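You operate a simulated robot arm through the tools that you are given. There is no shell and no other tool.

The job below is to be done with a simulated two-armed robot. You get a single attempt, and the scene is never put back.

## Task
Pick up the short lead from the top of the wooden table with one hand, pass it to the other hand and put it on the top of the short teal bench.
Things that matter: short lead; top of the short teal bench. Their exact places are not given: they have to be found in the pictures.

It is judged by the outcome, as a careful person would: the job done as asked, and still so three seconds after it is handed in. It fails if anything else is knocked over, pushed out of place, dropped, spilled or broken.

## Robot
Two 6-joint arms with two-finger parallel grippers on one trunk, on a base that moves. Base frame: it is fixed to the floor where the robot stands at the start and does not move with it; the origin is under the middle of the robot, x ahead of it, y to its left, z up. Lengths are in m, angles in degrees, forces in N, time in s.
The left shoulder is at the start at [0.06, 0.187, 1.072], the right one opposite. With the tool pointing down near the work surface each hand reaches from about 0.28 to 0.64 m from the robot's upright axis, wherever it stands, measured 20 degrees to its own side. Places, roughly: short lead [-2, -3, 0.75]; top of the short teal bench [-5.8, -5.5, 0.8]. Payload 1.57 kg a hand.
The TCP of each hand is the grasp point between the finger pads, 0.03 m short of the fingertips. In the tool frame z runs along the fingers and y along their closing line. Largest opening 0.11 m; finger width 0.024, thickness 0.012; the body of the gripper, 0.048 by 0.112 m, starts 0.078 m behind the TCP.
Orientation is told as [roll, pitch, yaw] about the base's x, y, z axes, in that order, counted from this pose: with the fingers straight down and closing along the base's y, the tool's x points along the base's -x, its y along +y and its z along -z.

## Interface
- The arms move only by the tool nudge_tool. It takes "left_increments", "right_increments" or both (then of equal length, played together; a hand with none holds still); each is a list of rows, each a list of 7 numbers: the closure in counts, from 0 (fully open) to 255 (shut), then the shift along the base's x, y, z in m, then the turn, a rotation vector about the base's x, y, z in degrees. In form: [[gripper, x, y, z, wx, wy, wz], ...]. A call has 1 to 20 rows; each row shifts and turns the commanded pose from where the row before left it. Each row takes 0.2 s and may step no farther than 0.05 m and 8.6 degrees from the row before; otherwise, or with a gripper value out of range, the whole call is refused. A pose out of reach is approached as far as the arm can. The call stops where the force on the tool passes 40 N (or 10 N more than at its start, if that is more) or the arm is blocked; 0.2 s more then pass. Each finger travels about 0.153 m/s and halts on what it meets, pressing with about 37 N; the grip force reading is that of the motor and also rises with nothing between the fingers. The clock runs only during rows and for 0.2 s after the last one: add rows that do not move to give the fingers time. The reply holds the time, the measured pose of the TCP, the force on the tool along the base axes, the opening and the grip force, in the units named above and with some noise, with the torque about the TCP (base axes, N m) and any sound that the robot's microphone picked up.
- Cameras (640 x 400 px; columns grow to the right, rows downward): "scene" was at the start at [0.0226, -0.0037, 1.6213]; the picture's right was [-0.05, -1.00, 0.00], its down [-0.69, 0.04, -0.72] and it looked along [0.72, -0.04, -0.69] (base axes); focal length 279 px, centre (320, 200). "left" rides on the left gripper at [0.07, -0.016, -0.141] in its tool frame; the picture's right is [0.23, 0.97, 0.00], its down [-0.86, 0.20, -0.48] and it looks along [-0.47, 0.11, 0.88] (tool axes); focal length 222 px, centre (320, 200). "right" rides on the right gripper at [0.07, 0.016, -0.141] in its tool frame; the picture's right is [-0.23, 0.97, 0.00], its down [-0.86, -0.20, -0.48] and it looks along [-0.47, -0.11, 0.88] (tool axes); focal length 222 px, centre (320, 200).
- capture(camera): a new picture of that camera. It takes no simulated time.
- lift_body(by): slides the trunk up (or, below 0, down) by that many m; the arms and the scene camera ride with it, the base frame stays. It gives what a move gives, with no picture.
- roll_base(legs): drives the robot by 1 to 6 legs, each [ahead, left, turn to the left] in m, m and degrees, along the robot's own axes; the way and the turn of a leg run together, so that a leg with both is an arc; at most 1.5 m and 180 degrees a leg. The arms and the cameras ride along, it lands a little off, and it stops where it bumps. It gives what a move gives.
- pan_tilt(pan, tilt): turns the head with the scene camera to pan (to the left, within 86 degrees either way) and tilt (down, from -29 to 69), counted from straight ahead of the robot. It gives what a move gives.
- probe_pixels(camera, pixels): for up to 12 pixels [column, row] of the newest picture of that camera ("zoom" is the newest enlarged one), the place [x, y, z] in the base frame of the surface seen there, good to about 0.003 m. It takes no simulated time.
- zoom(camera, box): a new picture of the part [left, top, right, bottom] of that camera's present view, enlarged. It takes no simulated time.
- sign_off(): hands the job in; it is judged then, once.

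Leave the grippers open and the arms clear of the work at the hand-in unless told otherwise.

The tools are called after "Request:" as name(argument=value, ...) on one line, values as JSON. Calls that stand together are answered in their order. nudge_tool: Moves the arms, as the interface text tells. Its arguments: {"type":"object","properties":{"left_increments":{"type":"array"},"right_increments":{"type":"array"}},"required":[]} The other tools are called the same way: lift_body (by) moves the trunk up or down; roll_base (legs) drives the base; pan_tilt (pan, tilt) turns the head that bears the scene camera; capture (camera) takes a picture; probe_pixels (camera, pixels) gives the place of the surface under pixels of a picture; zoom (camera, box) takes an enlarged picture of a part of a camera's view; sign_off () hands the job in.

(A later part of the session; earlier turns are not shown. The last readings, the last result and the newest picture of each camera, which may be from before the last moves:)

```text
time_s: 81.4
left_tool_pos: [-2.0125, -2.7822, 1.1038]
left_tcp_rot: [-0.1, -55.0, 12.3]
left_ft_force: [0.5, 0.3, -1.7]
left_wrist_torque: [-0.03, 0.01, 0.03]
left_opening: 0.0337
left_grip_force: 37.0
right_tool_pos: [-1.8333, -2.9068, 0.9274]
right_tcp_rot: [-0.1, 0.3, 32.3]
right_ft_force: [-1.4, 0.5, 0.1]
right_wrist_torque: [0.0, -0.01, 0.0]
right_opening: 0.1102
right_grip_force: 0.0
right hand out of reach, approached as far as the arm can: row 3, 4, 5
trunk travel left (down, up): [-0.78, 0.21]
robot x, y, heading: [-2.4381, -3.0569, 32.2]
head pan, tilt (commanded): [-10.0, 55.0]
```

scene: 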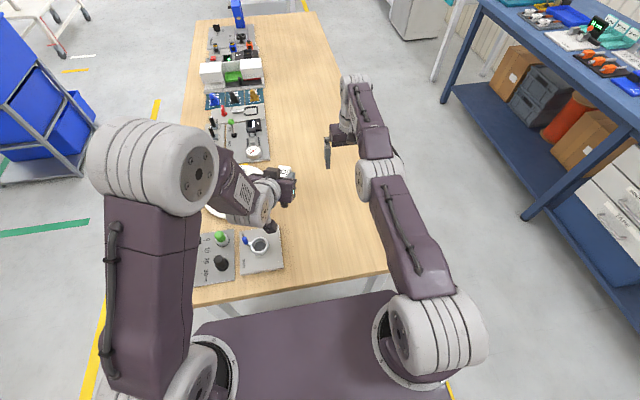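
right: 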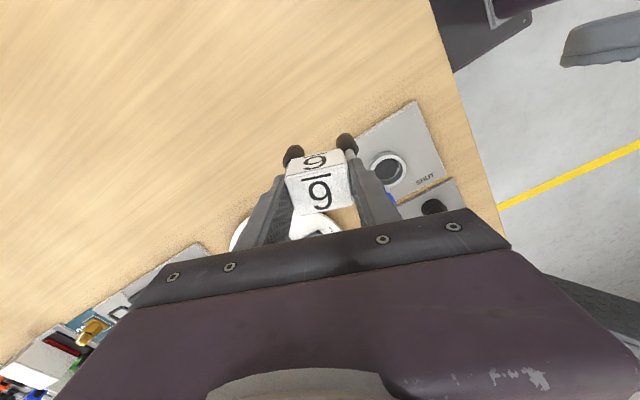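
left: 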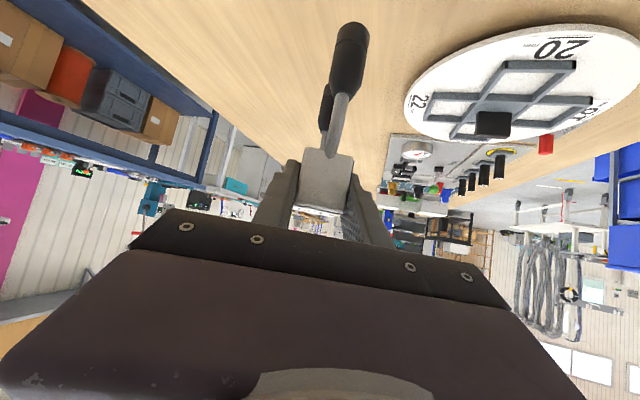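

Downward moves work but inward ones don't. I look closely at the right arm's shape.

Request:
pan_tilt(pan=-25, tilt=50)

Request:
capture(camera="scene")

Request:
probe_pixels(camera="scene", pixels=[[430, 320], [400, 250], [370, 175], [360, 130], [340, 90]])

```text
time_s: 82.2
left_tool_pos: [-2.0126, -2.7825, 1.1032]
left_tcp_rot: [-0.1, -55.1, 12.3]
left_ft_force: [-1.0, 0.3, -1.8]
left_wrist_torque: [0.01, -0.02, 0.01]
left_opening: 0.0336
left_grip_force: 37.2
right_tool_pos: [-1.8331, -2.9071, 0.9279]
right_tcp_rot: [0.0, 0.2, 32.2]
right_ft_force: [0.0, 0.0, 0.0]
right_wrist_torque: [0.01, 0.0, 0.01]
right_opening: 0.11
right_grip_force: 0.0
trunk travel left (down, up): [-0.78, 0.21]
robot x, y, heading: [-2.4411, -3.0561, 32.3]
head pan, tilt (commanded): [-25.0, 50.0]
```

```text
taken
```

scene: 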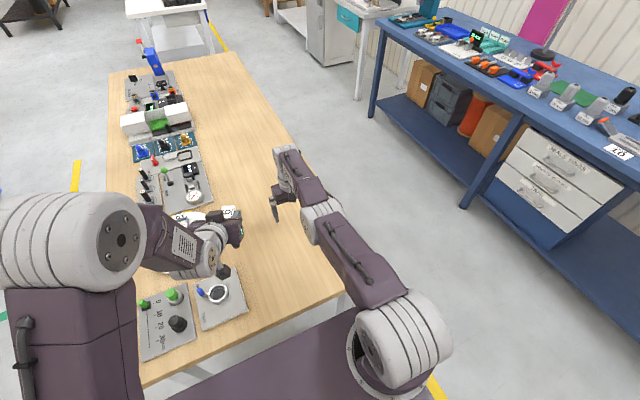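

```text
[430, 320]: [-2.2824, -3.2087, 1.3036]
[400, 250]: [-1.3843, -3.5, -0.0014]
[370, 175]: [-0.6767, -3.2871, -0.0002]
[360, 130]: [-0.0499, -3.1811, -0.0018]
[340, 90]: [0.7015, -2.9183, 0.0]
```

I measure points along the right arm: shoulder, elbow and wrist.

Request:
probe_pixels(camera="scene", pixels=[[410, 320], [400, 335], [360, 275], [330, 240], [322, 210], [310, 225], [305, 190], [285, 155], [287, 185], [275, 205]])

Request:
zoom(camera="scene", box=[240, 130, 460, 390])

```text
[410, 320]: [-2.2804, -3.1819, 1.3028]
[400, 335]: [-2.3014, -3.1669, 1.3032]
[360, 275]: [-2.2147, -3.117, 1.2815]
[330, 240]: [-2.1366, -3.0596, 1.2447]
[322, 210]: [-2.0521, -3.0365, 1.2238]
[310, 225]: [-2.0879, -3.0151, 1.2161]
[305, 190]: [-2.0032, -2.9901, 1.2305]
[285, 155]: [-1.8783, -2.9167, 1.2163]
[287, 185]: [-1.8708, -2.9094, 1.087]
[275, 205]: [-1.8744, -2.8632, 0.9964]
```

```text
1.54 times, centred on (350, 260) of scene
```

zoom: 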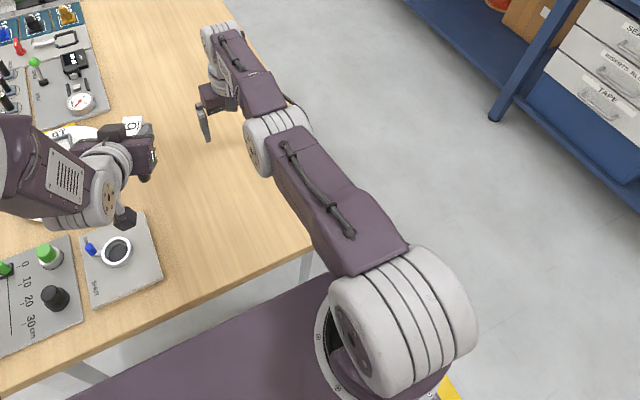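

The measurements show the elbow is slightly below the shoulder–wrist line, so it is bent the wrong way. I lift the trunk 0.15 m for room, then sweep the right arm down along its maximum-reach arc, slightly beyond reach. That carries the elbow through straight.

Request:
lift_body(by=0.15)

Request:
nudge_tool(right_increments=[[0, 0.0381, 0.024, 0, 0, 0, 0], [0, 0.0381, 0.024, 0, 0, 0, 0], [0, 0.0127, 0.008, -0.04, 0, 0, 0], [0, 0.0085, 0.0053, -0.04, 0, 0, 0], [0, 0.0042, 0.0027, -0.04, 0, 0, 0], [0, 0, 0, -0.03, 0, 0, 0]])

```text
time_s: 83.9
left_tool_pos: [-2.0123, -2.782, 1.2533]
left_tcp_rot: [-0.1, -55.0, 12.3]
left_ft_force: [0.3, 0.3, -1.1]
left_wrist_torque: [-0.04, 0.01, 0.0]
left_opening: 0.0339
left_grip_force: 37.2
right_tool_pos: [-1.8329, -2.9056, 1.0774]
right_tcp_rot: [0.0, 0.4, 32.3]
right_ft_force: [-0.7, 0.1, -0.1]
right_wrist_torque: [-0.01, 0.02, 0.02]
right_opening: 0.1099
right_grip_force: 0.1
trunk travel left (down, up): [-0.93, 0.06]
robot x, y, heading: [-2.4383, -3.0588, 32.2]
head pan, tilt (commanded): [-25.0, 50.0]
```

```text
time_s: 85.3
left_tool_pos: [-2.0125, -2.7824, 1.2536]
left_tcp_rot: [-0.1, -54.9, 12.2]
left_ft_force: [1.2, -0.3, -2.1]
left_wrist_torque: [0.02, 0.05, -0.03]
left_opening: 0.0335
left_grip_force: 36.7
right_tool_pos: [-1.8546, -2.9193, 0.9779]
right_tcp_rot: [0.0, 0.3, 32.2]
right_ft_force: [0.1, -0.9, 0.5]
right_wrist_torque: [0.05, 0.0, 0.0]
right_opening: 0.1101
right_grip_force: 0.0
right hand out of reach, approached as far as the arm can: row 1, 2, 3, 4, 5, 6
trunk travel left (down, up): [-0.93, 0.06]
robot x, y, heading: [-2.4388, -3.0561, 32.4]
head pan, tilt (commanded): [-25.0, 50.0]
```

The arm followed the arc down. I try small inward steps now.

Request:
nudge_tool(right_increments=[[0, -0.0042, -0.0027, -0.01, 0, 0, 0], [0, -0.0085, -0.0053, 0, 0, 0, 0], [0, -0.0127, -0.008, 0, 0, 0, 0], [0, 0, 0, 0, 0, 0, 0]])

Request:
zoom(camera="scene", box=[240, 130, 460, 390])

```text
time_s: 86.3
left_tool_pos: [-2.0134, -2.7812, 1.2528]
left_tcp_rot: [-0.2, -54.9, 12.2]
left_ft_force: [0.0, -0.5, -2.5]
left_wrist_torque: [-0.01, 0.01, 0.0]
left_opening: 0.0336
left_grip_force: 36.9
right_tool_pos: [-1.8581, -2.9216, 0.9653]
right_tcp_rot: [0.0, 0.4, 32.2]
right_ft_force: [-0.1, 0.6, 0.1]
right_wrist_torque: [-0.01, 0.04, 0.01]
right_opening: 0.1099
right_grip_force: 0.0
right hand out of reach, approached as far as the arm can: row 2, 3
trunk travel left (down, up): [-0.93, 0.06]
robot x, y, heading: [-2.4388, -3.0576, 32.6]
head pan, tilt (commanded): [-25.0, 50.0]
```

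```text
1.54 times, centred on (350, 260) of scene
```

zoom: 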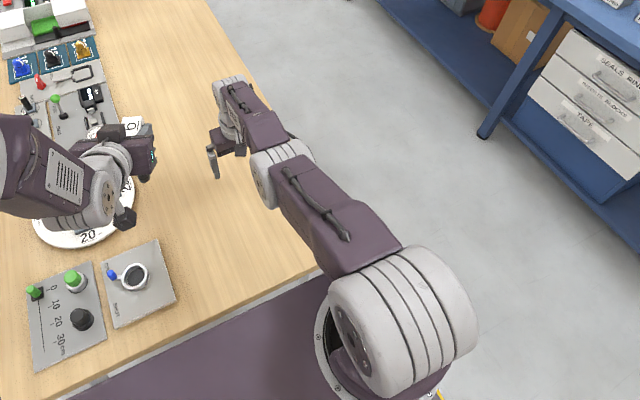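

Pure translations don't bend the elbow, but tilting the hand back toward the robot should. I straighten the arm once more. Then I tilt the right fingers back in 8° steps while drawing the TCP in around the wrist. The tips stay above z 0.93 and clear of the trunk.

Request:
nudge_tool(right_increments=[[0, 0.0254, 0.016, 0, 0, 0, 0], [0, 0.0127, 0.008, 0, 0, 0, 0], [0, -0.0296, -0.0187, 0.002, -4.27, 6.76, 0], [0, -0.0304, -0.0192, 0.006, -4.27, 6.76, 0], [0, -0.0304, -0.0192, 0.01, -4.27, 6.76, 0], [0, -0.0304, -0.0192, 0.015, -4.27, 6.76, 0], [0, 0, 0, 0, 0, 0, 0]])

Request:
zoom(camera="scene", box=[240, 130, 460, 390])

```text
time_s: 87.9
left_tool_pos: [-2.0128, -2.7812, 1.2526]
left_tcp_rot: [-0.1, -55.1, 12.3]
left_ft_force: [-0.1, 0.1, -1.3]
left_wrist_torque: [0.03, 0.02, 0.0]
left_opening: 0.0337
left_grip_force: 37.0
right_tool_pos: [-1.9651, -2.9923, 1.0074]
right_tcp_rot: [0.0, 32.7, 32.2]
right_ft_force: [0.3, -0.3, 0.2]
right_wrist_torque: [0.0, -0.02, 0.0]
right_opening: 0.1101
right_grip_force: 0.1
right hand out of reach, approached as far as the arm can: row 1, 2, 5, 6
trunk travel left (down, up): [-0.93, 0.06]
robot x, y, heading: [-2.4381, -3.0576, 32.5]
head pan, tilt (commanded): [-25.0, 50.0]
```

```text
1.54 times, centred on (350, 260) of scene
```

zoom: 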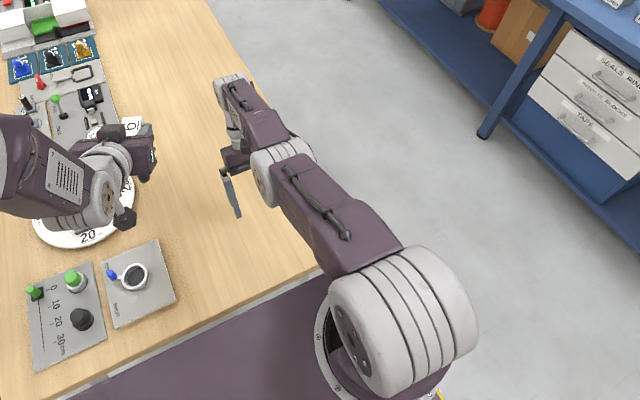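

The tilt reached 32.7°. I test inward motion again with small steps.

Request:
nudge_tool(right_increments=[[0, -0.0042, -0.0027, 0.0, 0, 0, 0], [0, -0.0085, -0.0053, 0, 0, 0, 0], [0, -0.0127, -0.008, 0, 0, 0, 0], [0, 0, 0, 0, 0, 0, 0]])

Request:
probe_pixels(camera="zoom", pixels=[[420, 290], [370, 320], [320, 190], [295, 160], [285, 150], [265, 170], [230, 85], [222, 100]])

```text
time_s: 88.9
left_tool_pos: [-2.0128, -2.7824, 1.2533]
left_tcp_rot: [-0.1, -55.0, 12.4]
left_ft_force: [-0.2, 0.4, -1.4]
left_wrist_torque: [0.0, -0.01, 0.02]
left_opening: 0.0336
left_grip_force: 37.5
right_tool_pos: [-1.966, -2.9919, 0.9965]
right_tcp_rot: [0.1, 32.3, 32.2]
right_ft_force: [0.6, -0.5, 0.5]
right_wrist_torque: [-0.01, 0.0, 0.01]
right_opening: 0.11
right_grip_force: 0.1
right hand out of reach, approached as far as the arm can: row 1, 2, 3
trunk travel left (down, up): [-0.93, 0.06]
robot x, y, heading: [-2.4388, -3.0503, 32.3]
head pan, tilt (commanded): [-25.0, 50.0]
```

```text
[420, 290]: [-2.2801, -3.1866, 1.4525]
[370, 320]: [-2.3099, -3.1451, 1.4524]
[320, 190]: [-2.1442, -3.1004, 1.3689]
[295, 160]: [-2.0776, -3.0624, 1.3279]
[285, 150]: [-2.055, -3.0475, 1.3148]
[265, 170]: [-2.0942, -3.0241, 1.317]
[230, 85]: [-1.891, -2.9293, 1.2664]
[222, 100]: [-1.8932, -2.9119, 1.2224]
```

The elbow is probably near exactly straight now. I tilt further back by 24° with the wrist held in place, to carry the elbow over, then try inward.

Request:
nudge_tool(right_increments=[[0, -0.0238, -0.015, 0.021, -4.27, 6.76, 0], [0, -0.0211, -0.0133, 0.0244, -4.27, 6.76, 0], [0, -0.0181, -0.0114, 0.0277, -4.27, 6.76, 0], [0, -0.0085, -0.0053, 0, 0, 0, 0], [0, -0.0085, -0.0053, 0, 0, 0, 0], [0, -0.0085, -0.0053, 0, 0, 0, 0], [0, 0, 0, 0, 0, 0, 0]])

Request:
zoom(camera="scene", box=[240, 130, 460, 390])

```text
time_s: 90.5
left_tool_pos: [-2.0131, -2.7824, 1.2536]
left_tcp_rot: [0.0, -55.0, 12.4]
left_ft_force: [0.2, -1.0, -1.4]
left_wrist_torque: [0.01, -0.01, -0.01]
left_opening: 0.0338
left_grip_force: 37.4
right_tool_pos: [-2.0712, -3.0554, 1.077]
right_tcp_rot: [0.0, 56.3, 32.2]
right_ft_force: [-0.3, 0.7, -0.1]
right_wrist_torque: [-0.01, 0.02, 0.01]
right_opening: 0.11
right_grip_force: 0.0
trunk travel left (down, up): [-0.93, 0.06]
robot x, y, heading: [-2.4401, -3.0519, 32.3]
head pan, tilt (commanded): [-25.0, 50.0]
```

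```text
1.54 times, centred on (350, 260) of scene
```

zoom: 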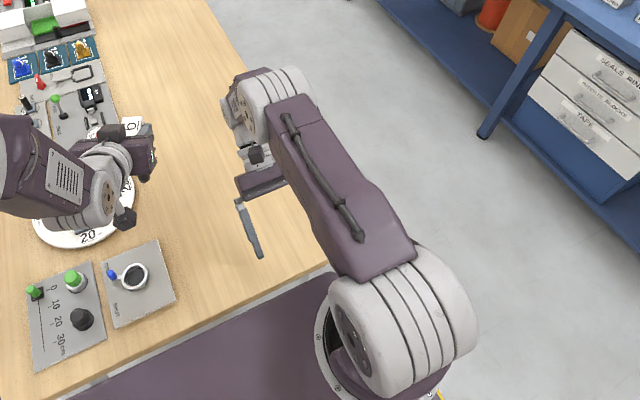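

The elbow has flipped the right way up, with no limit flags. Now I turn the right hand back to pointing straight down while keeping it close to the robot.

Request:
nudge_tool(right_increments=[[0, 0.0133, 0.0084, 0.0036, 4.27, -6.76, 0], [0, 0.0133, 0.0084, 0.0036, 4.27, -6.76, 0], [0, 0.0133, 0.0084, 0.0036, 4.27, -6.76, 0], [0, 0.0133, 0.0084, 0.0036, 4.27, -6.76, 0], [0, 0.0133, 0.0084, 0.0036, 4.27, -6.76, 0], [0, 0.0133, 0.0084, 0.0036, 4.27, -6.76, 0], [0, 0.0133, 0.0084, 0.0036, 4.27, -6.76, 0], [0, 0, 0, 0, 0, 0, 0]])

Request:
capture(camera="scene")

```text
time_s: 92.3
left_tool_pos: [-2.0129, -2.7814, 1.2537]
left_tcp_rot: [0.0, -55.0, 12.3]
left_ft_force: [0.2, 1.2, -1.8]
left_wrist_torque: [0.0, 0.04, 0.0]
left_opening: 0.0334
left_grip_force: 37.0
right_tool_pos: [-1.9765, -2.9952, 1.0987]
right_tcp_rot: [0.0, 0.2, 32.3]
right_ft_force: [0.0, 0.3, 1.2]
right_wrist_torque: [0.02, 0.01, 0.03]
right_opening: 0.11
right_grip_force: 0.0
trunk travel left (down, up): [-0.93, 0.06]
robot x, y, heading: [-2.4374, -3.0546, 32.2]
head pan, tilt (commanded): [-25.0, 50.0]
```

```text
taken
```

scene: 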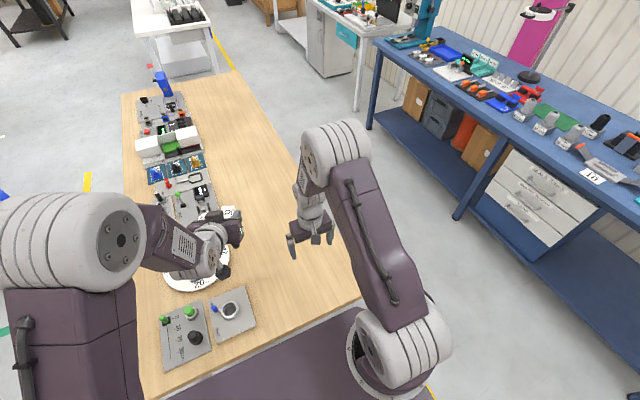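

The right arm is back to normal. I raise the right hand 0.15 m for travel, then back away from the table, slide left out of the gap, and turn left 180° through the open side.

Request:
nudge_tool(right_increments=[[0, 0, 0, 0.03, 0, 0, 0], [0, 0, 0, 0.04, 0, 0, 0], [0, 0, 0, 0.04, 0, 0, 0], [0, 0, 0, 0.04, 0, 0, 0], [0, 0, 0, 0, 0, 0, 0]])

Request:
roll_base(legs=[[-0.2, 0, 0], [0, 1.12, 0.8]])

Request:
capture(camera="left")

```text
time_s: 93.5
left_tool_pos: [-2.0123, -2.7814, 1.2549]
left_tcp_rot: [-0.1, -55.0, 12.3]
left_ft_force: [-0.8, 0.7, -2.1]
left_wrist_torque: [-0.03, 0.01, 0.01]
left_opening: 0.0337
left_grip_force: 36.8
right_tool_pos: [-1.976, -2.9941, 1.251]
right_tcp_rot: [0.0, 0.3, 32.2]
right_ft_force: [0.5, 0.0, -0.3]
right_wrist_torque: [0.02, 0.01, 0.0]
right_opening: 0.1101
right_grip_force: 0.0
trunk travel left (down, up): [-0.93, 0.06]
robot x, y, heading: [-2.4402, -3.0553, 32.0]
head pan, tilt (commanded): [-25.0, 50.0]
```

```text
time_s: 100.5
left_tool_pos: [-2.7688, -1.9342, 1.2537]
left_tcp_rot: [-0.1, -54.9, 10.6]
left_ft_force: [0.4, 0.1, -2.4]
left_wrist_torque: [0.01, 0.01, 0.01]
left_opening: 0.0337
left_grip_force: 36.5
right_tool_pos: [-2.7376, -2.1468, 1.2513]
right_tcp_rot: [0.0, 0.3, 30.7]
right_ft_force: [0.0, -0.3, 0.0]
right_wrist_torque: [-0.03, 0.01, -0.03]
right_opening: 0.1099
right_grip_force: 0.1
trunk travel left (down, up): [-0.93, 0.06]
robot x, y, heading: [-3.1992, -2.1921, 31.3]
head pan, tilt (commanded): [-25.0, 50.0]
```

```text
taken
```

left: 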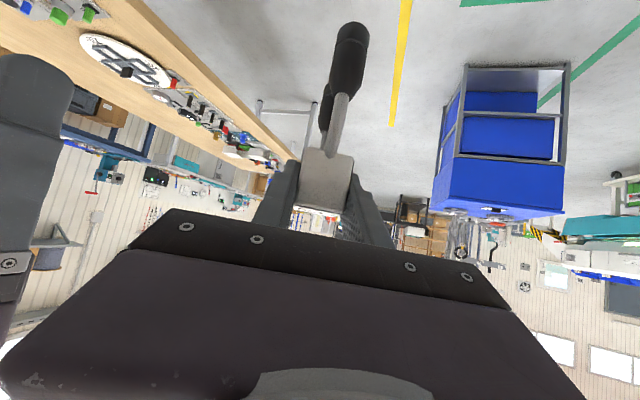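

The lead is still firmly held and I'm out in the aisle at u 3.88, w 0.10. I turn left 180° to face the short teal bench.

Request:
roll_base(legs=[[0, 0, 180]])

Request:
pan_tilt(pan=10, tilt=20)

Request:
capture(camera="scene")

```text
time_s: 107.8
left_tool_pos: [-3.6739, -2.3768, 1.2546]
left_tcp_rot: [0.0, -55.0, -179.3]
left_ft_force: [-0.5, 0.9, -2.0]
left_wrist_torque: [0.03, -0.02, -0.02]
left_opening: 0.0336
left_grip_force: 37.1
right_tool_pos: [-3.6686, -2.16, 1.2507]
right_tcp_rot: [0.0, 0.3, -159.4]
right_ft_force: [0.1, 0.1, -1.1]
right_wrist_torque: [0.0, -0.01, 0.01]
right_opening: 0.1099
right_grip_force: 0.1
trunk travel left (down, up): [-0.93, 0.06]
robot x, y, heading: [-3.2058, -2.1933, -159.2]
head pan, tilt (commanded): [-25.0, 50.0]
```

```text
time_s: 108.9
left_tool_pos: [-3.6736, -2.3762, 1.2537]
left_tcp_rot: [-0.1, -55.0, -179.4]
left_ft_force: [0.5, 0.1, -1.6]
left_wrist_torque: [0.0, -0.02, -0.01]
left_opening: 0.0334
left_grip_force: 37.3
right_tool_pos: [-3.6679, -2.1602, 1.251]
right_tcp_rot: [-0.1, 0.3, -159.3]
right_ft_force: [-0.3, 0.0, 0.1]
right_wrist_torque: [0.0, 0.0, 0.02]
right_opening: 0.1105
right_grip_force: 0.0
trunk travel left (down, up): [-0.93, 0.06]
robot x, y, heading: [-3.2037, -2.1966, -159.6]
head pan, tilt (commanded): [10.0, 20.0]
```

```text
taken
```

scene: 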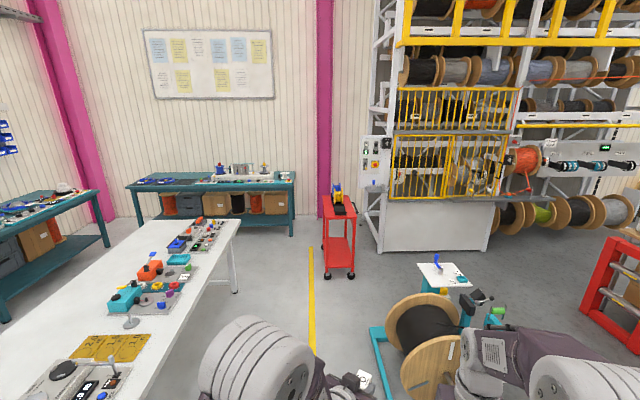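

The turn ended about 12° short (heading −159.4°), with no contact forces. I correct it with a small left turn and look at the bench.

Request:
roll_base(legs=[[0, 0, 12.4]])

Request:
capture(camera="scene")

Request:
zoom(camera="scene", box=[160, 150, 360, 275])

```text
time_s: 110.1
left_tool_pos: [-3.6229, -2.4757, 1.254]
left_tcp_rot: [0.0, -54.9, -166.7]
left_ft_force: [-1.1, 0.6, -1.3]
left_wrist_torque: [0.02, 0.0, 0.0]
left_opening: 0.0333
left_grip_force: 36.3
right_tool_pos: [-3.6647, -2.2646, 1.2516]
right_tcp_rot: [0.0, 0.3, -146.7]
right_ft_force: [0.4, -0.2, 0.0]
right_wrist_torque: [0.01, 0.02, 0.01]
right_opening: 0.1101
right_grip_force: 0.1
trunk travel left (down, up): [-0.93, 0.06]
robot x, y, heading: [-3.203, -2.1962, -146.6]
head pan, tilt (commanded): [10.0, 20.0]
```

```text
taken
```

scene: 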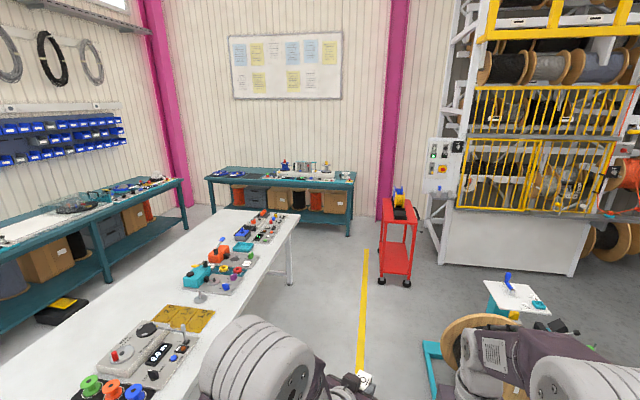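

```text
3.20 times, centred on (260, 212) of scene
```

zoom: 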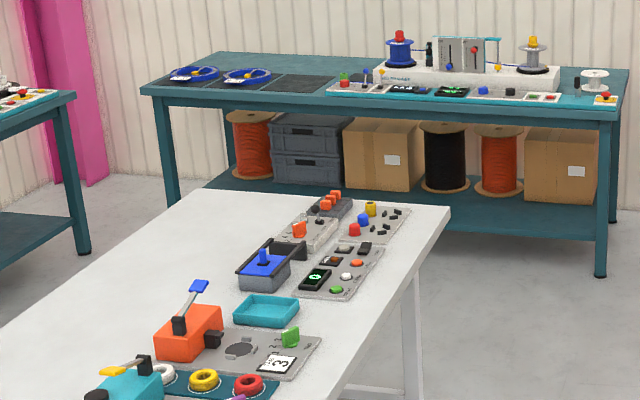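

I can see the bench more clearly now: three dark mats on the left with two blue rings, and a teal board with equipment along the middle and right. I drive up the corridor between the white table (w ≥ 0.78) and the reel stand (w ≤ −0.39).

Request:
roll_base(legs=[[1.4, 0.07, -0.4]])

Request:
pan_tilt(pan=15, tilt=30)

Request:
capture(camera="scene")

Request:
zoom(camera="scene", box=[160, 80, 360, 205])

```text
time_s: 117.0
left_tool_pos: [-4.7191, -3.3145, 1.2535]
left_tcp_rot: [-0.2, -55.1, -165.5]
left_ft_force: [0.4, -1.4, -1.7]
left_wrist_torque: [-0.01, -0.01, 0.04]
left_opening: 0.0336
left_grip_force: 37.6
right_tool_pos: [-4.7651, -3.1039, 1.2509]
right_tcp_rot: [0.0, 0.2, -145.5]
right_ft_force: [0.4, 0.7, 0.0]
right_wrist_torque: [0.04, 0.0, 0.0]
right_opening: 0.1101
right_grip_force: 0.0
trunk travel left (down, up): [-0.93, 0.06]
robot x, y, heading: [-4.307, -3.0243, -145.4]
head pan, tilt (commanded): [10.0, 20.0]
```

```text
time_s: 117.7
left_tool_pos: [-4.7199, -3.3154, 1.254]
left_tcp_rot: [-0.1, -55.0, -165.5]
left_ft_force: [-0.3, -0.3, -1.3]
left_wrist_torque: [0.02, -0.01, 0.03]
left_opening: 0.0335
left_grip_force: 37.2
right_tool_pos: [-4.7654, -3.1056, 1.2501]
right_tcp_rot: [-0.1, 0.3, -145.5]
right_ft_force: [0.1, 0.1, 0.0]
right_wrist_torque: [-0.02, 0.05, -0.01]
right_opening: 0.1101
right_grip_force: 0.2
trunk travel left (down, up): [-0.93, 0.06]
robot x, y, heading: [-4.306, -3.0254, -145.3]
head pan, tilt (commanded): [15.0, 30.0]
```

```text
taken
```

scene: 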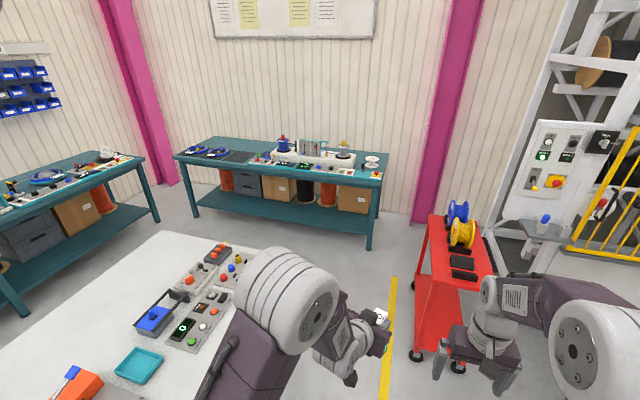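

```text
3.20 times, centred on (260, 142) of scene
```

zoom: 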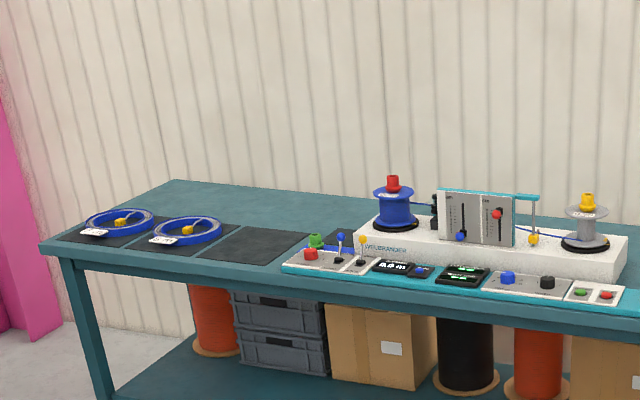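

The bench's third mat is empty, and there is a wide free teal area behind the mats. I measure these.

Request:
probe_pixels(camera="zoom", pixels=[[210, 256], [285, 266], [318, 234], [252, 226], [40, 243], [170, 182], [350, 200], [270, 210], [300, 260], [360, 225], [240, 245], [200, 200]])

Request:
probe_pixels(camera="scene", pixels=[[372, 246], [192, 214], [366, 180], [415, 352], [470, 230], [428, 220], [500, 295], [150, 240], [236, 250], [355, 330]])

```text
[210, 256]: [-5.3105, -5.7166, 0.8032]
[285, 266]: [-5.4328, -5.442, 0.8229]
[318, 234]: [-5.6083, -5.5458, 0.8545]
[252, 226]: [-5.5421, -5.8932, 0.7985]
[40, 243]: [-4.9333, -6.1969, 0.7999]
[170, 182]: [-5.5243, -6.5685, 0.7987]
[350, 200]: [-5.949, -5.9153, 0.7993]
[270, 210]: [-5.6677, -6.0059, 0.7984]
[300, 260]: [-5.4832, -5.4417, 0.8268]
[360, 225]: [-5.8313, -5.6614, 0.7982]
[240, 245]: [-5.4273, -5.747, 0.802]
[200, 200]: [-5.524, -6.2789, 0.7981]
```

```text
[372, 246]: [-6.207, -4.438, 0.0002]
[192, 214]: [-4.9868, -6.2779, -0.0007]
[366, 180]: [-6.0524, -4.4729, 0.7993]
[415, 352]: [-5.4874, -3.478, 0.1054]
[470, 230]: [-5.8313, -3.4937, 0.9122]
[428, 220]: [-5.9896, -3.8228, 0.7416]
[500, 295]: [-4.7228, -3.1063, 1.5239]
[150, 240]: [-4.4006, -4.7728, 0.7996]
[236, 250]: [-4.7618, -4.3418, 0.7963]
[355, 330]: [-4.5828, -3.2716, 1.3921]
```

Behind the mats there is bare teal from u≈7.87 to 8.2 and w≈1.6–2.5. I'll aim for about u 7.96, w 1.80, which is well clear of the white box (w < 1.55) and the coils. I drive on, keeping left of the red cart (w < −0.05) and right of the white table.

Request:
roll_base(legs=[[0.9, 0.15, -1.65], [0.6, 0, 0]])

Request:
pan_tilt(pan=45, tilt=35)

Request:
capture(camera="scene")

```text
time_s: 125.5
left_tool_pos: [-5.8891, -4.2748, 1.2538]
left_tcp_rot: [0.0, -54.9, -167.2]
left_ft_force: [-0.2, 0.0, -1.9]
left_wrist_torque: [0.02, -0.04, 0.01]
left_opening: 0.0336
left_grip_force: 36.8
right_tool_pos: [-5.9297, -4.0622, 1.2513]
right_tcp_rot: [0.0, 0.2, -147.0]
right_ft_force: [1.0, 0.0, -0.4]
right_wrist_torque: [-0.01, -0.03, -0.02]
right_opening: 0.11
right_grip_force: 0.1
trunk travel left (down, up): [-0.93, 0.06]
robot x, y, heading: [-5.4653, -4.0005, -147.0]
head pan, tilt (commanded): [15.0, 30.0]
```

```text
time_s: 126.5
left_tool_pos: [-5.892, -4.276, 1.2529]
left_tcp_rot: [-0.1, -54.9, -167.1]
left_ft_force: [-0.2, -0.7, -1.2]
left_wrist_torque: [-0.04, 0.0, 0.0]
left_opening: 0.0338
left_grip_force: 37.4
right_tool_pos: [-5.9312, -4.0629, 1.25]
right_tcp_rot: [0.0, 0.4, -147.0]
right_ft_force: [-0.2, 0.2, -0.6]
right_wrist_torque: [-0.02, 0.01, -0.01]
right_opening: 0.11
right_grip_force: 0.1
trunk travel left (down, up): [-0.93, 0.06]
robot x, y, heading: [-5.4675, -3.9979, -146.8]
head pan, tilt (commanded): [45.0, 35.0]
```

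```text
taken
```

scene: 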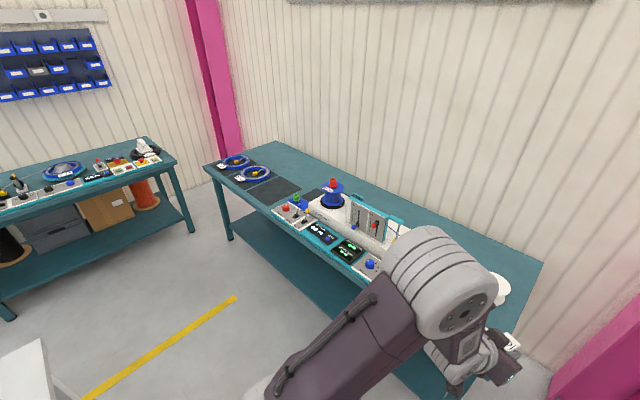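

I'm past the white table at u 6.76, w 0.38. I slide left 1.34 m in front of the bench's free section.

Request:
roll_base(legs=[[0, 1.34, 0]])

Request:
pan_tilt(pan=0, tilt=40)

Request:
capture(camera="scene")

Request:
capture(camera="left")

```text
time_s: 133.2
left_tool_pos: [-5.1556, -5.4091, 1.2525]
left_tcp_rot: [0.0, -55.0, -167.1]
left_ft_force: [0.8, -0.7, -0.9]
left_wrist_torque: [0.01, 0.01, 0.0]
left_opening: 0.0335
left_grip_force: 36.6
right_tool_pos: [-5.1948, -5.1969, 1.2505]
right_tcp_rot: [-0.1, 0.2, -147.0]
right_ft_force: [-0.1, 0.2, -0.1]
right_wrist_torque: [-0.03, 0.03, 0.02]
right_opening: 0.1098
right_grip_force: 0.0
trunk travel left (down, up): [-0.93, 0.06]
robot x, y, heading: [-4.7323, -5.1278, -146.8]
head pan, tilt (commanded): [45.0, 35.0]
```

```text
time_s: 134.3
left_tool_pos: [-5.155, -5.4086, 1.254]
left_tcp_rot: [-0.1, -55.0, -167.0]
left_ft_force: [-0.3, -0.9, -1.6]
left_wrist_torque: [0.02, -0.04, 0.01]
left_opening: 0.0335
left_grip_force: 36.4
right_tool_pos: [-5.1933, -5.1966, 1.2503]
right_tcp_rot: [0.0, 0.4, -147.1]
right_ft_force: [-0.1, -0.8, 0.4]
right_wrist_torque: [0.02, 0.01, 0.0]
right_opening: 0.1098
right_grip_force: 0.1
trunk travel left (down, up): [-0.93, 0.06]
robot x, y, heading: [-4.7329, -5.1326, -146.9]
head pan, tilt (commanded): [0.0, 40.0]
```

```text
taken
```

scene: 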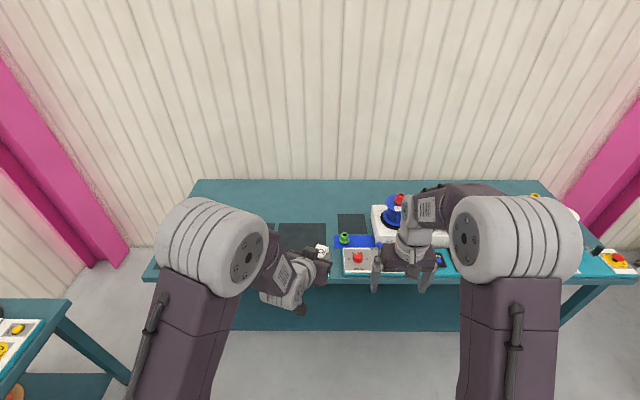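

```text
taken
```

left: 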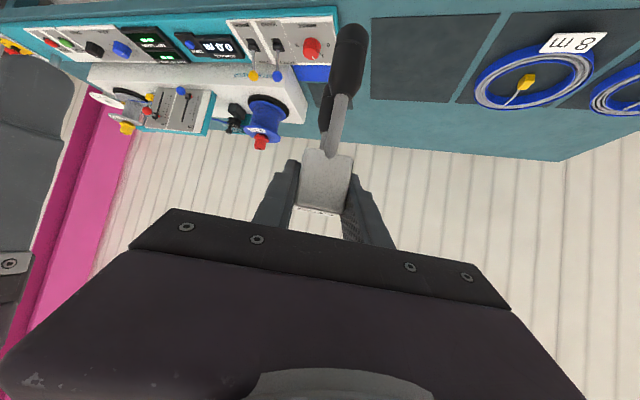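

The view is good: mat 3 at (302,238), another small dark patch at (352,222), and free teal behind them around (280,205). I zoom in and measure.

Request:
zoom(camera="scene", box=[180, 170, 420, 290])

Request:
probe_pixels(camera="zoom", pixels=[[265, 140], [390, 140], [415, 120], [490, 120], [335, 95], [400, 60], [450, 90], [300, 60], [520, 100], [335, 190], [265, 180], [440, 180]])

Request:
zoom(camera="left", box=[220, 0, 640, 200])

Request:
probe_pixels(camera="zoom", pixels=[[300, 130], [380, 170], [250, 190], [450, 90], [560, 60], [490, 130], [150, 110], [70, 170], [330, 60]])

```text
2.67 times, centred on (300, 230) of scene
```

zoom: 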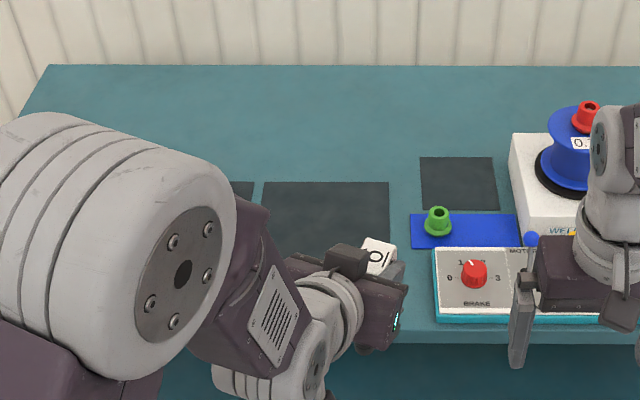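

```text
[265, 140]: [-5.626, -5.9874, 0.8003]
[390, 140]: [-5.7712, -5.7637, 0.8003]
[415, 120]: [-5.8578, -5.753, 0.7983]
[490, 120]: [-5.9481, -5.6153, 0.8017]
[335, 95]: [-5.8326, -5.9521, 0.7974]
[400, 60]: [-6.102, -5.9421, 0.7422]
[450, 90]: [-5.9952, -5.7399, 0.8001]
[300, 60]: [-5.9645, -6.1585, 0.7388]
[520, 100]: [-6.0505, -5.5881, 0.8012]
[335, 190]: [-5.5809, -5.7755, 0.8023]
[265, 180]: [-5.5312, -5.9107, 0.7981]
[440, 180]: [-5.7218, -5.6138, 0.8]
```

```text
1.52 times, centred on (430, 100) of left
```

zoom: 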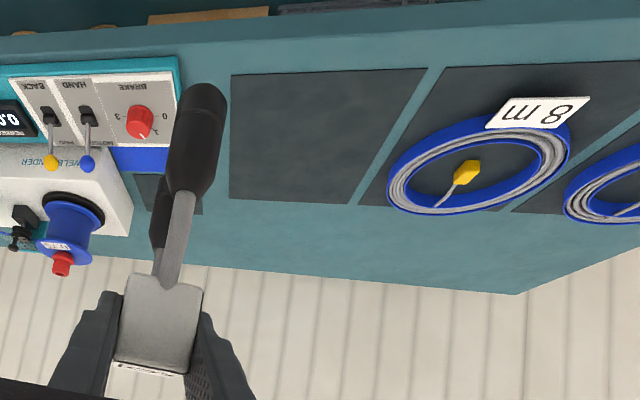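

```text
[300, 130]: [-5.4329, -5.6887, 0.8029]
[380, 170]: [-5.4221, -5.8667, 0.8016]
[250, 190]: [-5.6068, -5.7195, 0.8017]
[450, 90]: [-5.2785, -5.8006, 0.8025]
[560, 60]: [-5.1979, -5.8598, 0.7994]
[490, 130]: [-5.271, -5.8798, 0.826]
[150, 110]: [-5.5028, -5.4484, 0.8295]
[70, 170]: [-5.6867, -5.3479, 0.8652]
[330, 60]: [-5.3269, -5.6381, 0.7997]
```

The target spot is bare teal behind mat 3, at about u 7.95, w 1.80, with nothing within 0.2 m. I drive 0.47 m ahead, which leaves the base front about 7 cm short of the bench edge. The plugs are above z 1.14.

Request:
roll_base(legs=[[0.4, 0, 0]])

Request:
capture(camera="scene")

Request:
capture(camera="left")

Request:
capture(camera="right")

```text
time_s: 136.9
left_tool_pos: [-5.4949, -5.6332, 1.2553]
left_tcp_rot: [0.0, -55.0, -166.9]
left_ft_force: [-0.1, 0.6, -1.8]
left_wrist_torque: [-0.02, -0.04, 0.0]
left_opening: 0.0335
left_grip_force: 37.2
right_tool_pos: [-5.5356, -5.4215, 1.2502]
right_tcp_rot: [0.0, 0.2, -146.7]
right_ft_force: [-0.3, 0.9, 0.8]
right_wrist_torque: [-0.02, 0.01, 0.01]
right_opening: 0.1101
right_grip_force: 0.0
trunk travel left (down, up): [-0.93, 0.06]
robot x, y, heading: [-5.0756, -5.3542, -146.5]
head pan, tilt (commanded): [0.0, 40.0]
```

```text
taken
```

scene: 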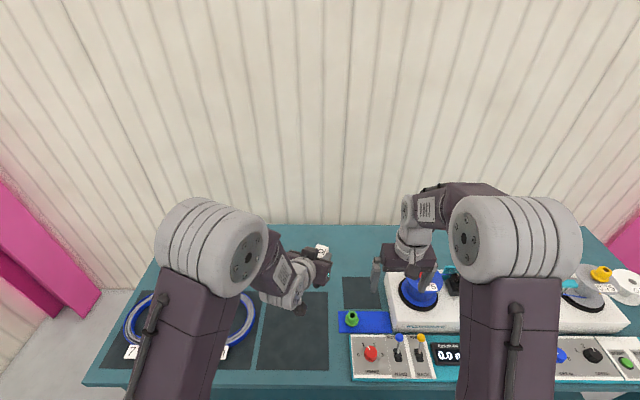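

```text
taken
```

left: 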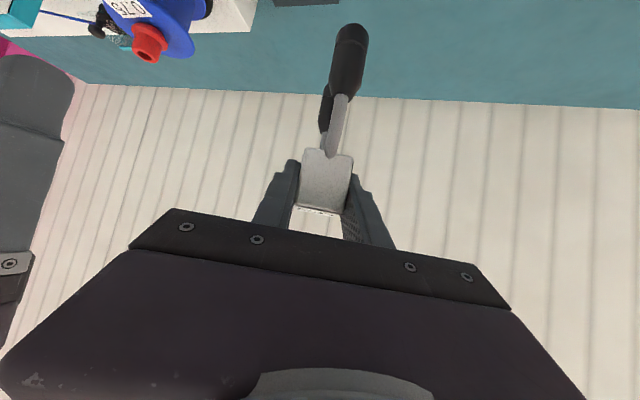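

```text
taken
```

right: 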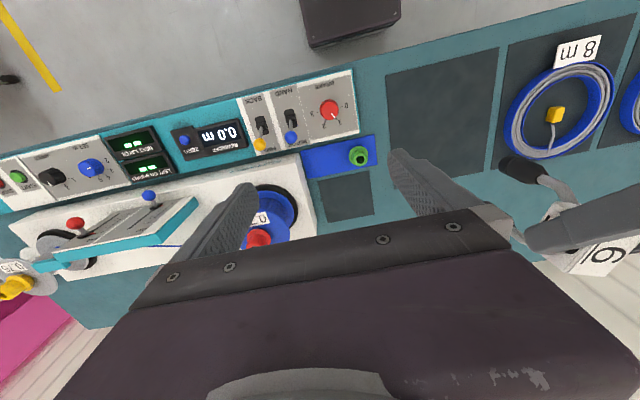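

I'm close now. I check the spool height under the right hand, the gap from the base to the bench, and the lead in the left hand.

Request:
probe_pixels(camera="right", pixels=[[262, 238], [280, 205], [350, 40], [345, 66], [530, 165], [600, 255], [440, 110], [350, 200], [285, 250]])

Request:
probe_pixels(camera="left", pixels=[[325, 180], [350, 45], [340, 110], [312, 160], [345, 160], [326, 110], [420, 80], [330, 90]])

Request:
zoom(camera="right", box=[480, 130, 640, 290])

```text
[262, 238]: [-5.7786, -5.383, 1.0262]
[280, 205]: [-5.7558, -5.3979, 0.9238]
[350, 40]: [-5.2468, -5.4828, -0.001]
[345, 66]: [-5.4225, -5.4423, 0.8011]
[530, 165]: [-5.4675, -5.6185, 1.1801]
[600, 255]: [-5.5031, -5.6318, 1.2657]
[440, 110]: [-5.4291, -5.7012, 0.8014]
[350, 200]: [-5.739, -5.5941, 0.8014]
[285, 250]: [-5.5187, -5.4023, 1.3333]
```

```text
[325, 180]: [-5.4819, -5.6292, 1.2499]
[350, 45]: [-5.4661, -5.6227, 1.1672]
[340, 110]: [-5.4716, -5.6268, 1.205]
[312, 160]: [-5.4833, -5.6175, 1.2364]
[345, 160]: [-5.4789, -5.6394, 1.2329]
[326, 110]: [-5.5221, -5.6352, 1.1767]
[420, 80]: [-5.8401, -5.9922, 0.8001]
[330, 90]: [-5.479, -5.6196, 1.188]
```

```text
2.50 times, centred on (560, 210) of right
```

zoom: 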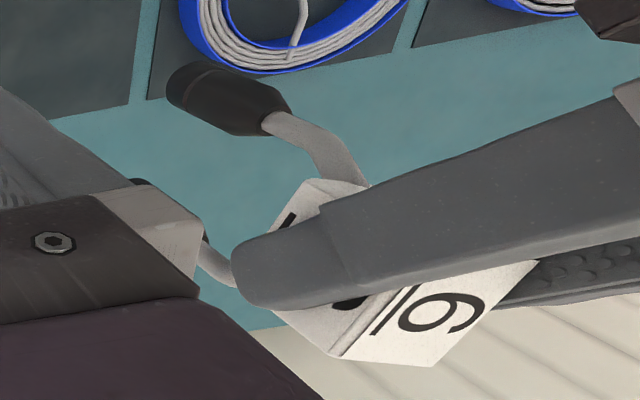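

The spool's top is at z 1.026 and 0.2 m away from the right hand, so that is fine. I move 0.07 m closer, leaving about 6 cm between the base and the bench front. Then I extend the left hand over the target at its present height.

Request:
roll_base(legs=[[0.07, 0, -0.5]])

```text
time_s: 137.9
left_tool_pos: [-5.5491, -5.6623, 1.2586]
left_tcp_rot: [0.2, -55.5, -167.5]
left_ft_force: [1.4, 0.8, -1.8]
left_wrist_torque: [-0.02, -0.04, 0.01]
left_opening: 0.0339
left_grip_force: 36.8
right_tool_pos: [-5.5886, -5.452, 1.2543]
right_tcp_rot: [0.0, -0.1, -147.5]
right_ft_force: [1.4, 0.5, -0.4]
right_wrist_torque: [-0.03, 0.1, -0.02]
right_opening: 0.1101
right_grip_force: 0.0
trunk travel left (down, up): [-0.93, 0.06]
robot x, y, heading: [-5.1352, -5.3941, -147.2]
head pan, tilt (commanded): [0.0, 40.0]
```

The readings shifted slightly, so I re-read the state while tilting the head to see the bench better.

Request:
pan_tilt(pan=10, tilt=50)

Request:
capture(camera="scene")

Request:
capture(camera="right")

```text
time_s: 138.6
left_tool_pos: [-5.554, -5.6676, 1.2545]
left_tcp_rot: [-0.1, -55.1, -167.4]
left_ft_force: [0.0, 0.0, -2.2]
left_wrist_torque: [0.01, 0.01, 0.01]
left_opening: 0.0341
left_grip_force: 36.6
right_tool_pos: [-5.5932, -5.4558, 1.2527]
right_tcp_rot: [0.1, 0.2, -147.3]
right_ft_force: [0.5, -0.7, 0.1]
right_wrist_torque: [-0.01, 0.01, 0.0]
right_opening: 0.11
right_grip_force: 0.1
trunk travel left (down, up): [-0.93, 0.06]
robot x, y, heading: [-5.1303, -5.3939, -147.0]
head pan, tilt (commanded): [10.0, 50.0]
```

```text
taken
```

scene: 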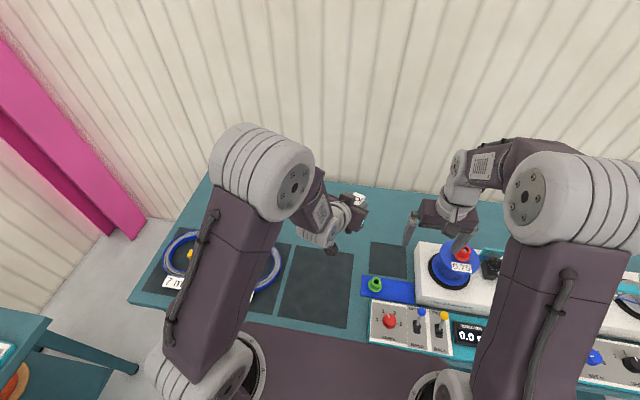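

```text
taken
```

right: 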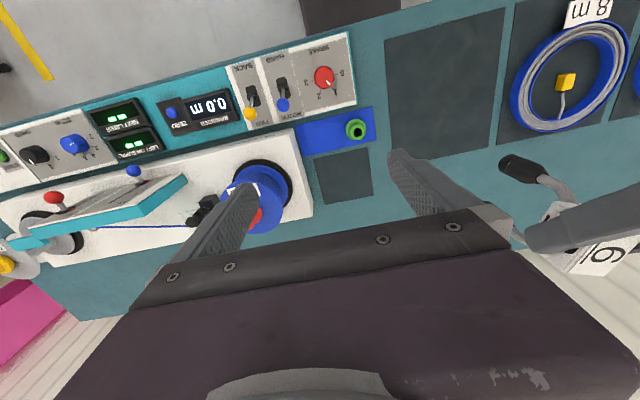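

Everything is settled: base front at u≈7.455 and bench edge at 7.52. Now I extend the left hand 0.2 m forward and 0.07 m left over the target spot at the same height.

Request:
nudge_tool(left_increments=[[230, -0.0215, -0.0276, 0, 0, 0, 0], [230, -0.0215, -0.0276, 0, 0, 0, 0], [230, -0.0215, -0.0276, 0, 0, 0, 0], [230, -0.0215, -0.0276, 0, 0, 0, 0], [230, -0.0215, -0.0275, 0, 0, 0, 0], [230, -0.0215, -0.0275, 0, 0, 0, 0], [230, 0, 0, 0, 0, 0, 0]])

Request:
capture(camera="scene")

```text
time_s: 140.2
left_tool_pos: [-5.6849, -5.8375, 1.2518]
left_tcp_rot: [-0.1, -54.9, -167.2]
left_ft_force: [-1.0, -1.0, -1.3]
left_wrist_torque: [-0.04, -0.01, 0.01]
left_opening: 0.0339
left_grip_force: 37.2
right_tool_pos: [-5.5962, -5.4572, 1.2502]
right_tcp_rot: [0.0, 0.2, -147.2]
right_ft_force: [-0.1, 0.4, -0.7]
right_wrist_torque: [-0.02, -0.03, 0.01]
right_opening: 0.11
right_grip_force: 0.1
trunk travel left (down, up): [-0.93, 0.06]
robot x, y, heading: [-5.1321, -5.3928, -147.4]
head pan, tilt (commanded): [10.0, 50.0]
```

```text
taken
```

scene: 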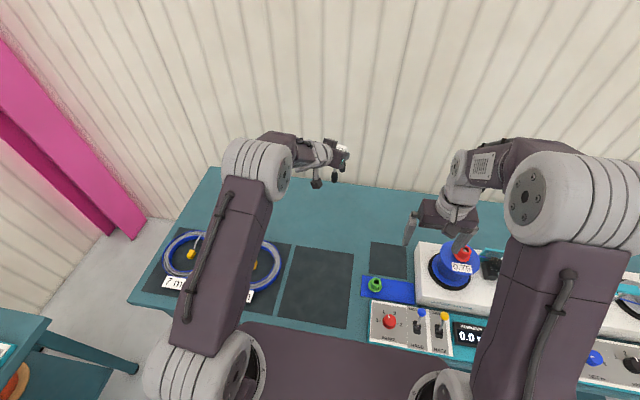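

The left hand is over the target and nothing is near it. I lower the trunk by 0.16 m.

Request:
lift_body(by=-0.16)

Request:
capture(camera="scene")

Request:
capture(camera="left")

Request:
capture(camera="right")

```text
time_s: 142.0
left_tool_pos: [-5.6856, -5.8373, 1.0932]
left_tcp_rot: [-0.2, -54.9, -167.3]
left_ft_force: [0.0, -0.4, -1.2]
left_wrist_torque: [-0.01, -0.03, 0.02]
left_opening: 0.0336
left_grip_force: 36.8
right_tool_pos: [-5.5959, -5.4564, 1.0907]
right_tcp_rot: [0.0, 0.3, -147.3]
right_ft_force: [0.1, -0.3, 0.1]
right_wrist_torque: [-0.04, 0.0, 0.0]
right_opening: 0.1101
right_grip_force: 0.1
trunk travel left (down, up): [-0.77, 0.22]
robot x, y, heading: [-5.1338, -5.3937, -147.2]
head pan, tilt (commanded): [10.0, 50.0]
```

```text
taken
```

scene: 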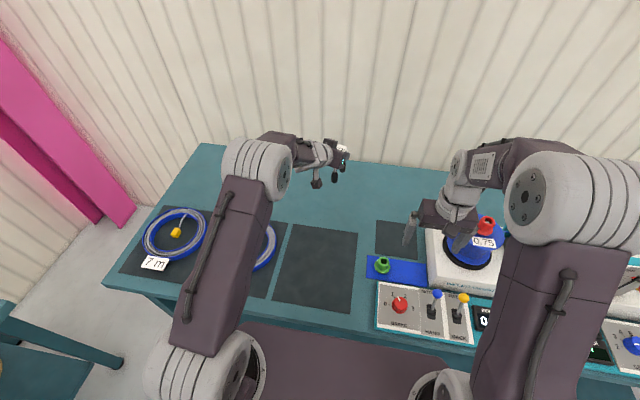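

```text
taken
```

left: 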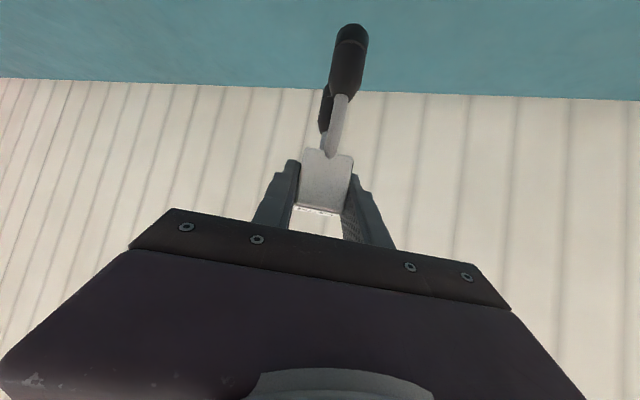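

```text
taken
```

right: 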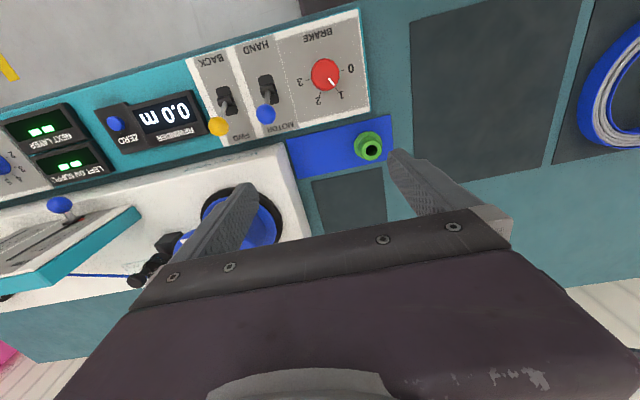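

I descend 0.165 m in steps, which should leave the plugs about 2 cm above the bench, then check.

Request:
nudge_tool(left_increments=[[230, 0, 0, -0.03, 0, 0, 0], [230, 0, 0, -0.04, 0, 0, 0], [230, 0, 0, -0.04, 0, 0, 0], [230, 0, 0, -0.03, 0, 0, 0], [230, 0, 0, -0.025, 0, 0, 0], [230, 0, 0, 0, 0, 0, 0]])

Request:
capture(camera="left")

Request:
capture(camera="scene")

Request:
zoom(camera="scene", box=[250, 130, 410, 230])

```text
time_s: 143.4
left_tool_pos: [-5.685, -5.8369, 0.9287]
left_tcp_rot: [-0.2, -54.9, -167.3]
left_ft_force: [-0.3, -0.6, -1.4]
left_wrist_torque: [-0.01, -0.02, 0.01]
left_opening: 0.0332
left_grip_force: 37.0
right_tool_pos: [-5.5963, -5.4567, 1.0901]
right_tcp_rot: [0.1, 0.3, -147.3]
right_ft_force: [-0.9, 0.3, 0.1]
right_wrist_torque: [0.01, -0.02, -0.02]
right_opening: 0.11
right_grip_force: 0.2
trunk travel left (down, up): [-0.77, 0.22]
robot x, y, heading: [-5.1347, -5.3935, -146.8]
head pan, tilt (commanded): [10.0, 50.0]
```

```text
taken
```

left: 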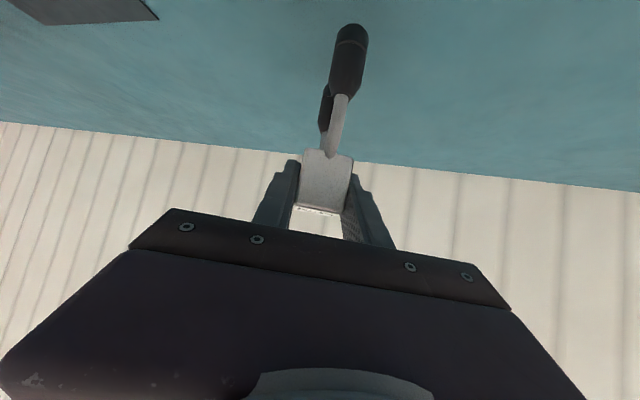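

```text
taken
```

scene: 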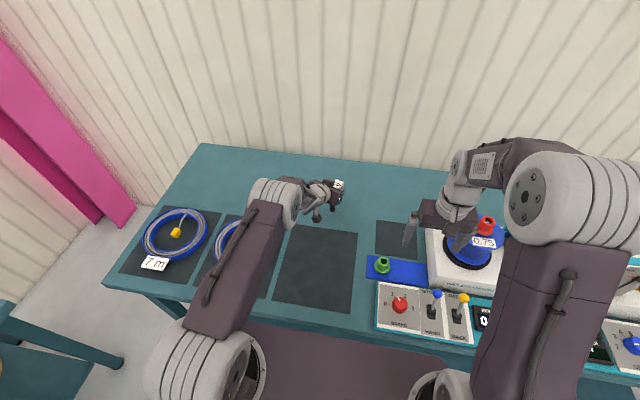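

```text
4.00 times, centred on (330, 180) of scene
```

zoom: 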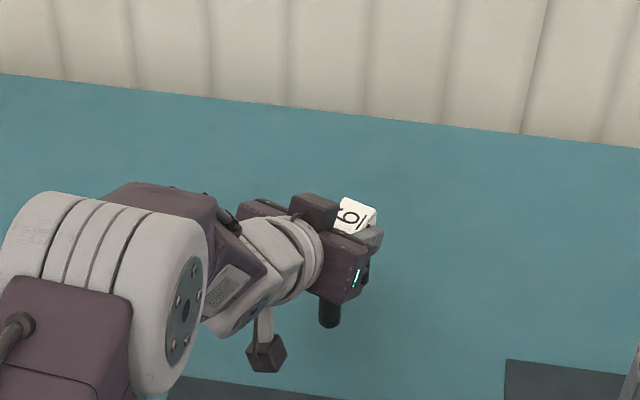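

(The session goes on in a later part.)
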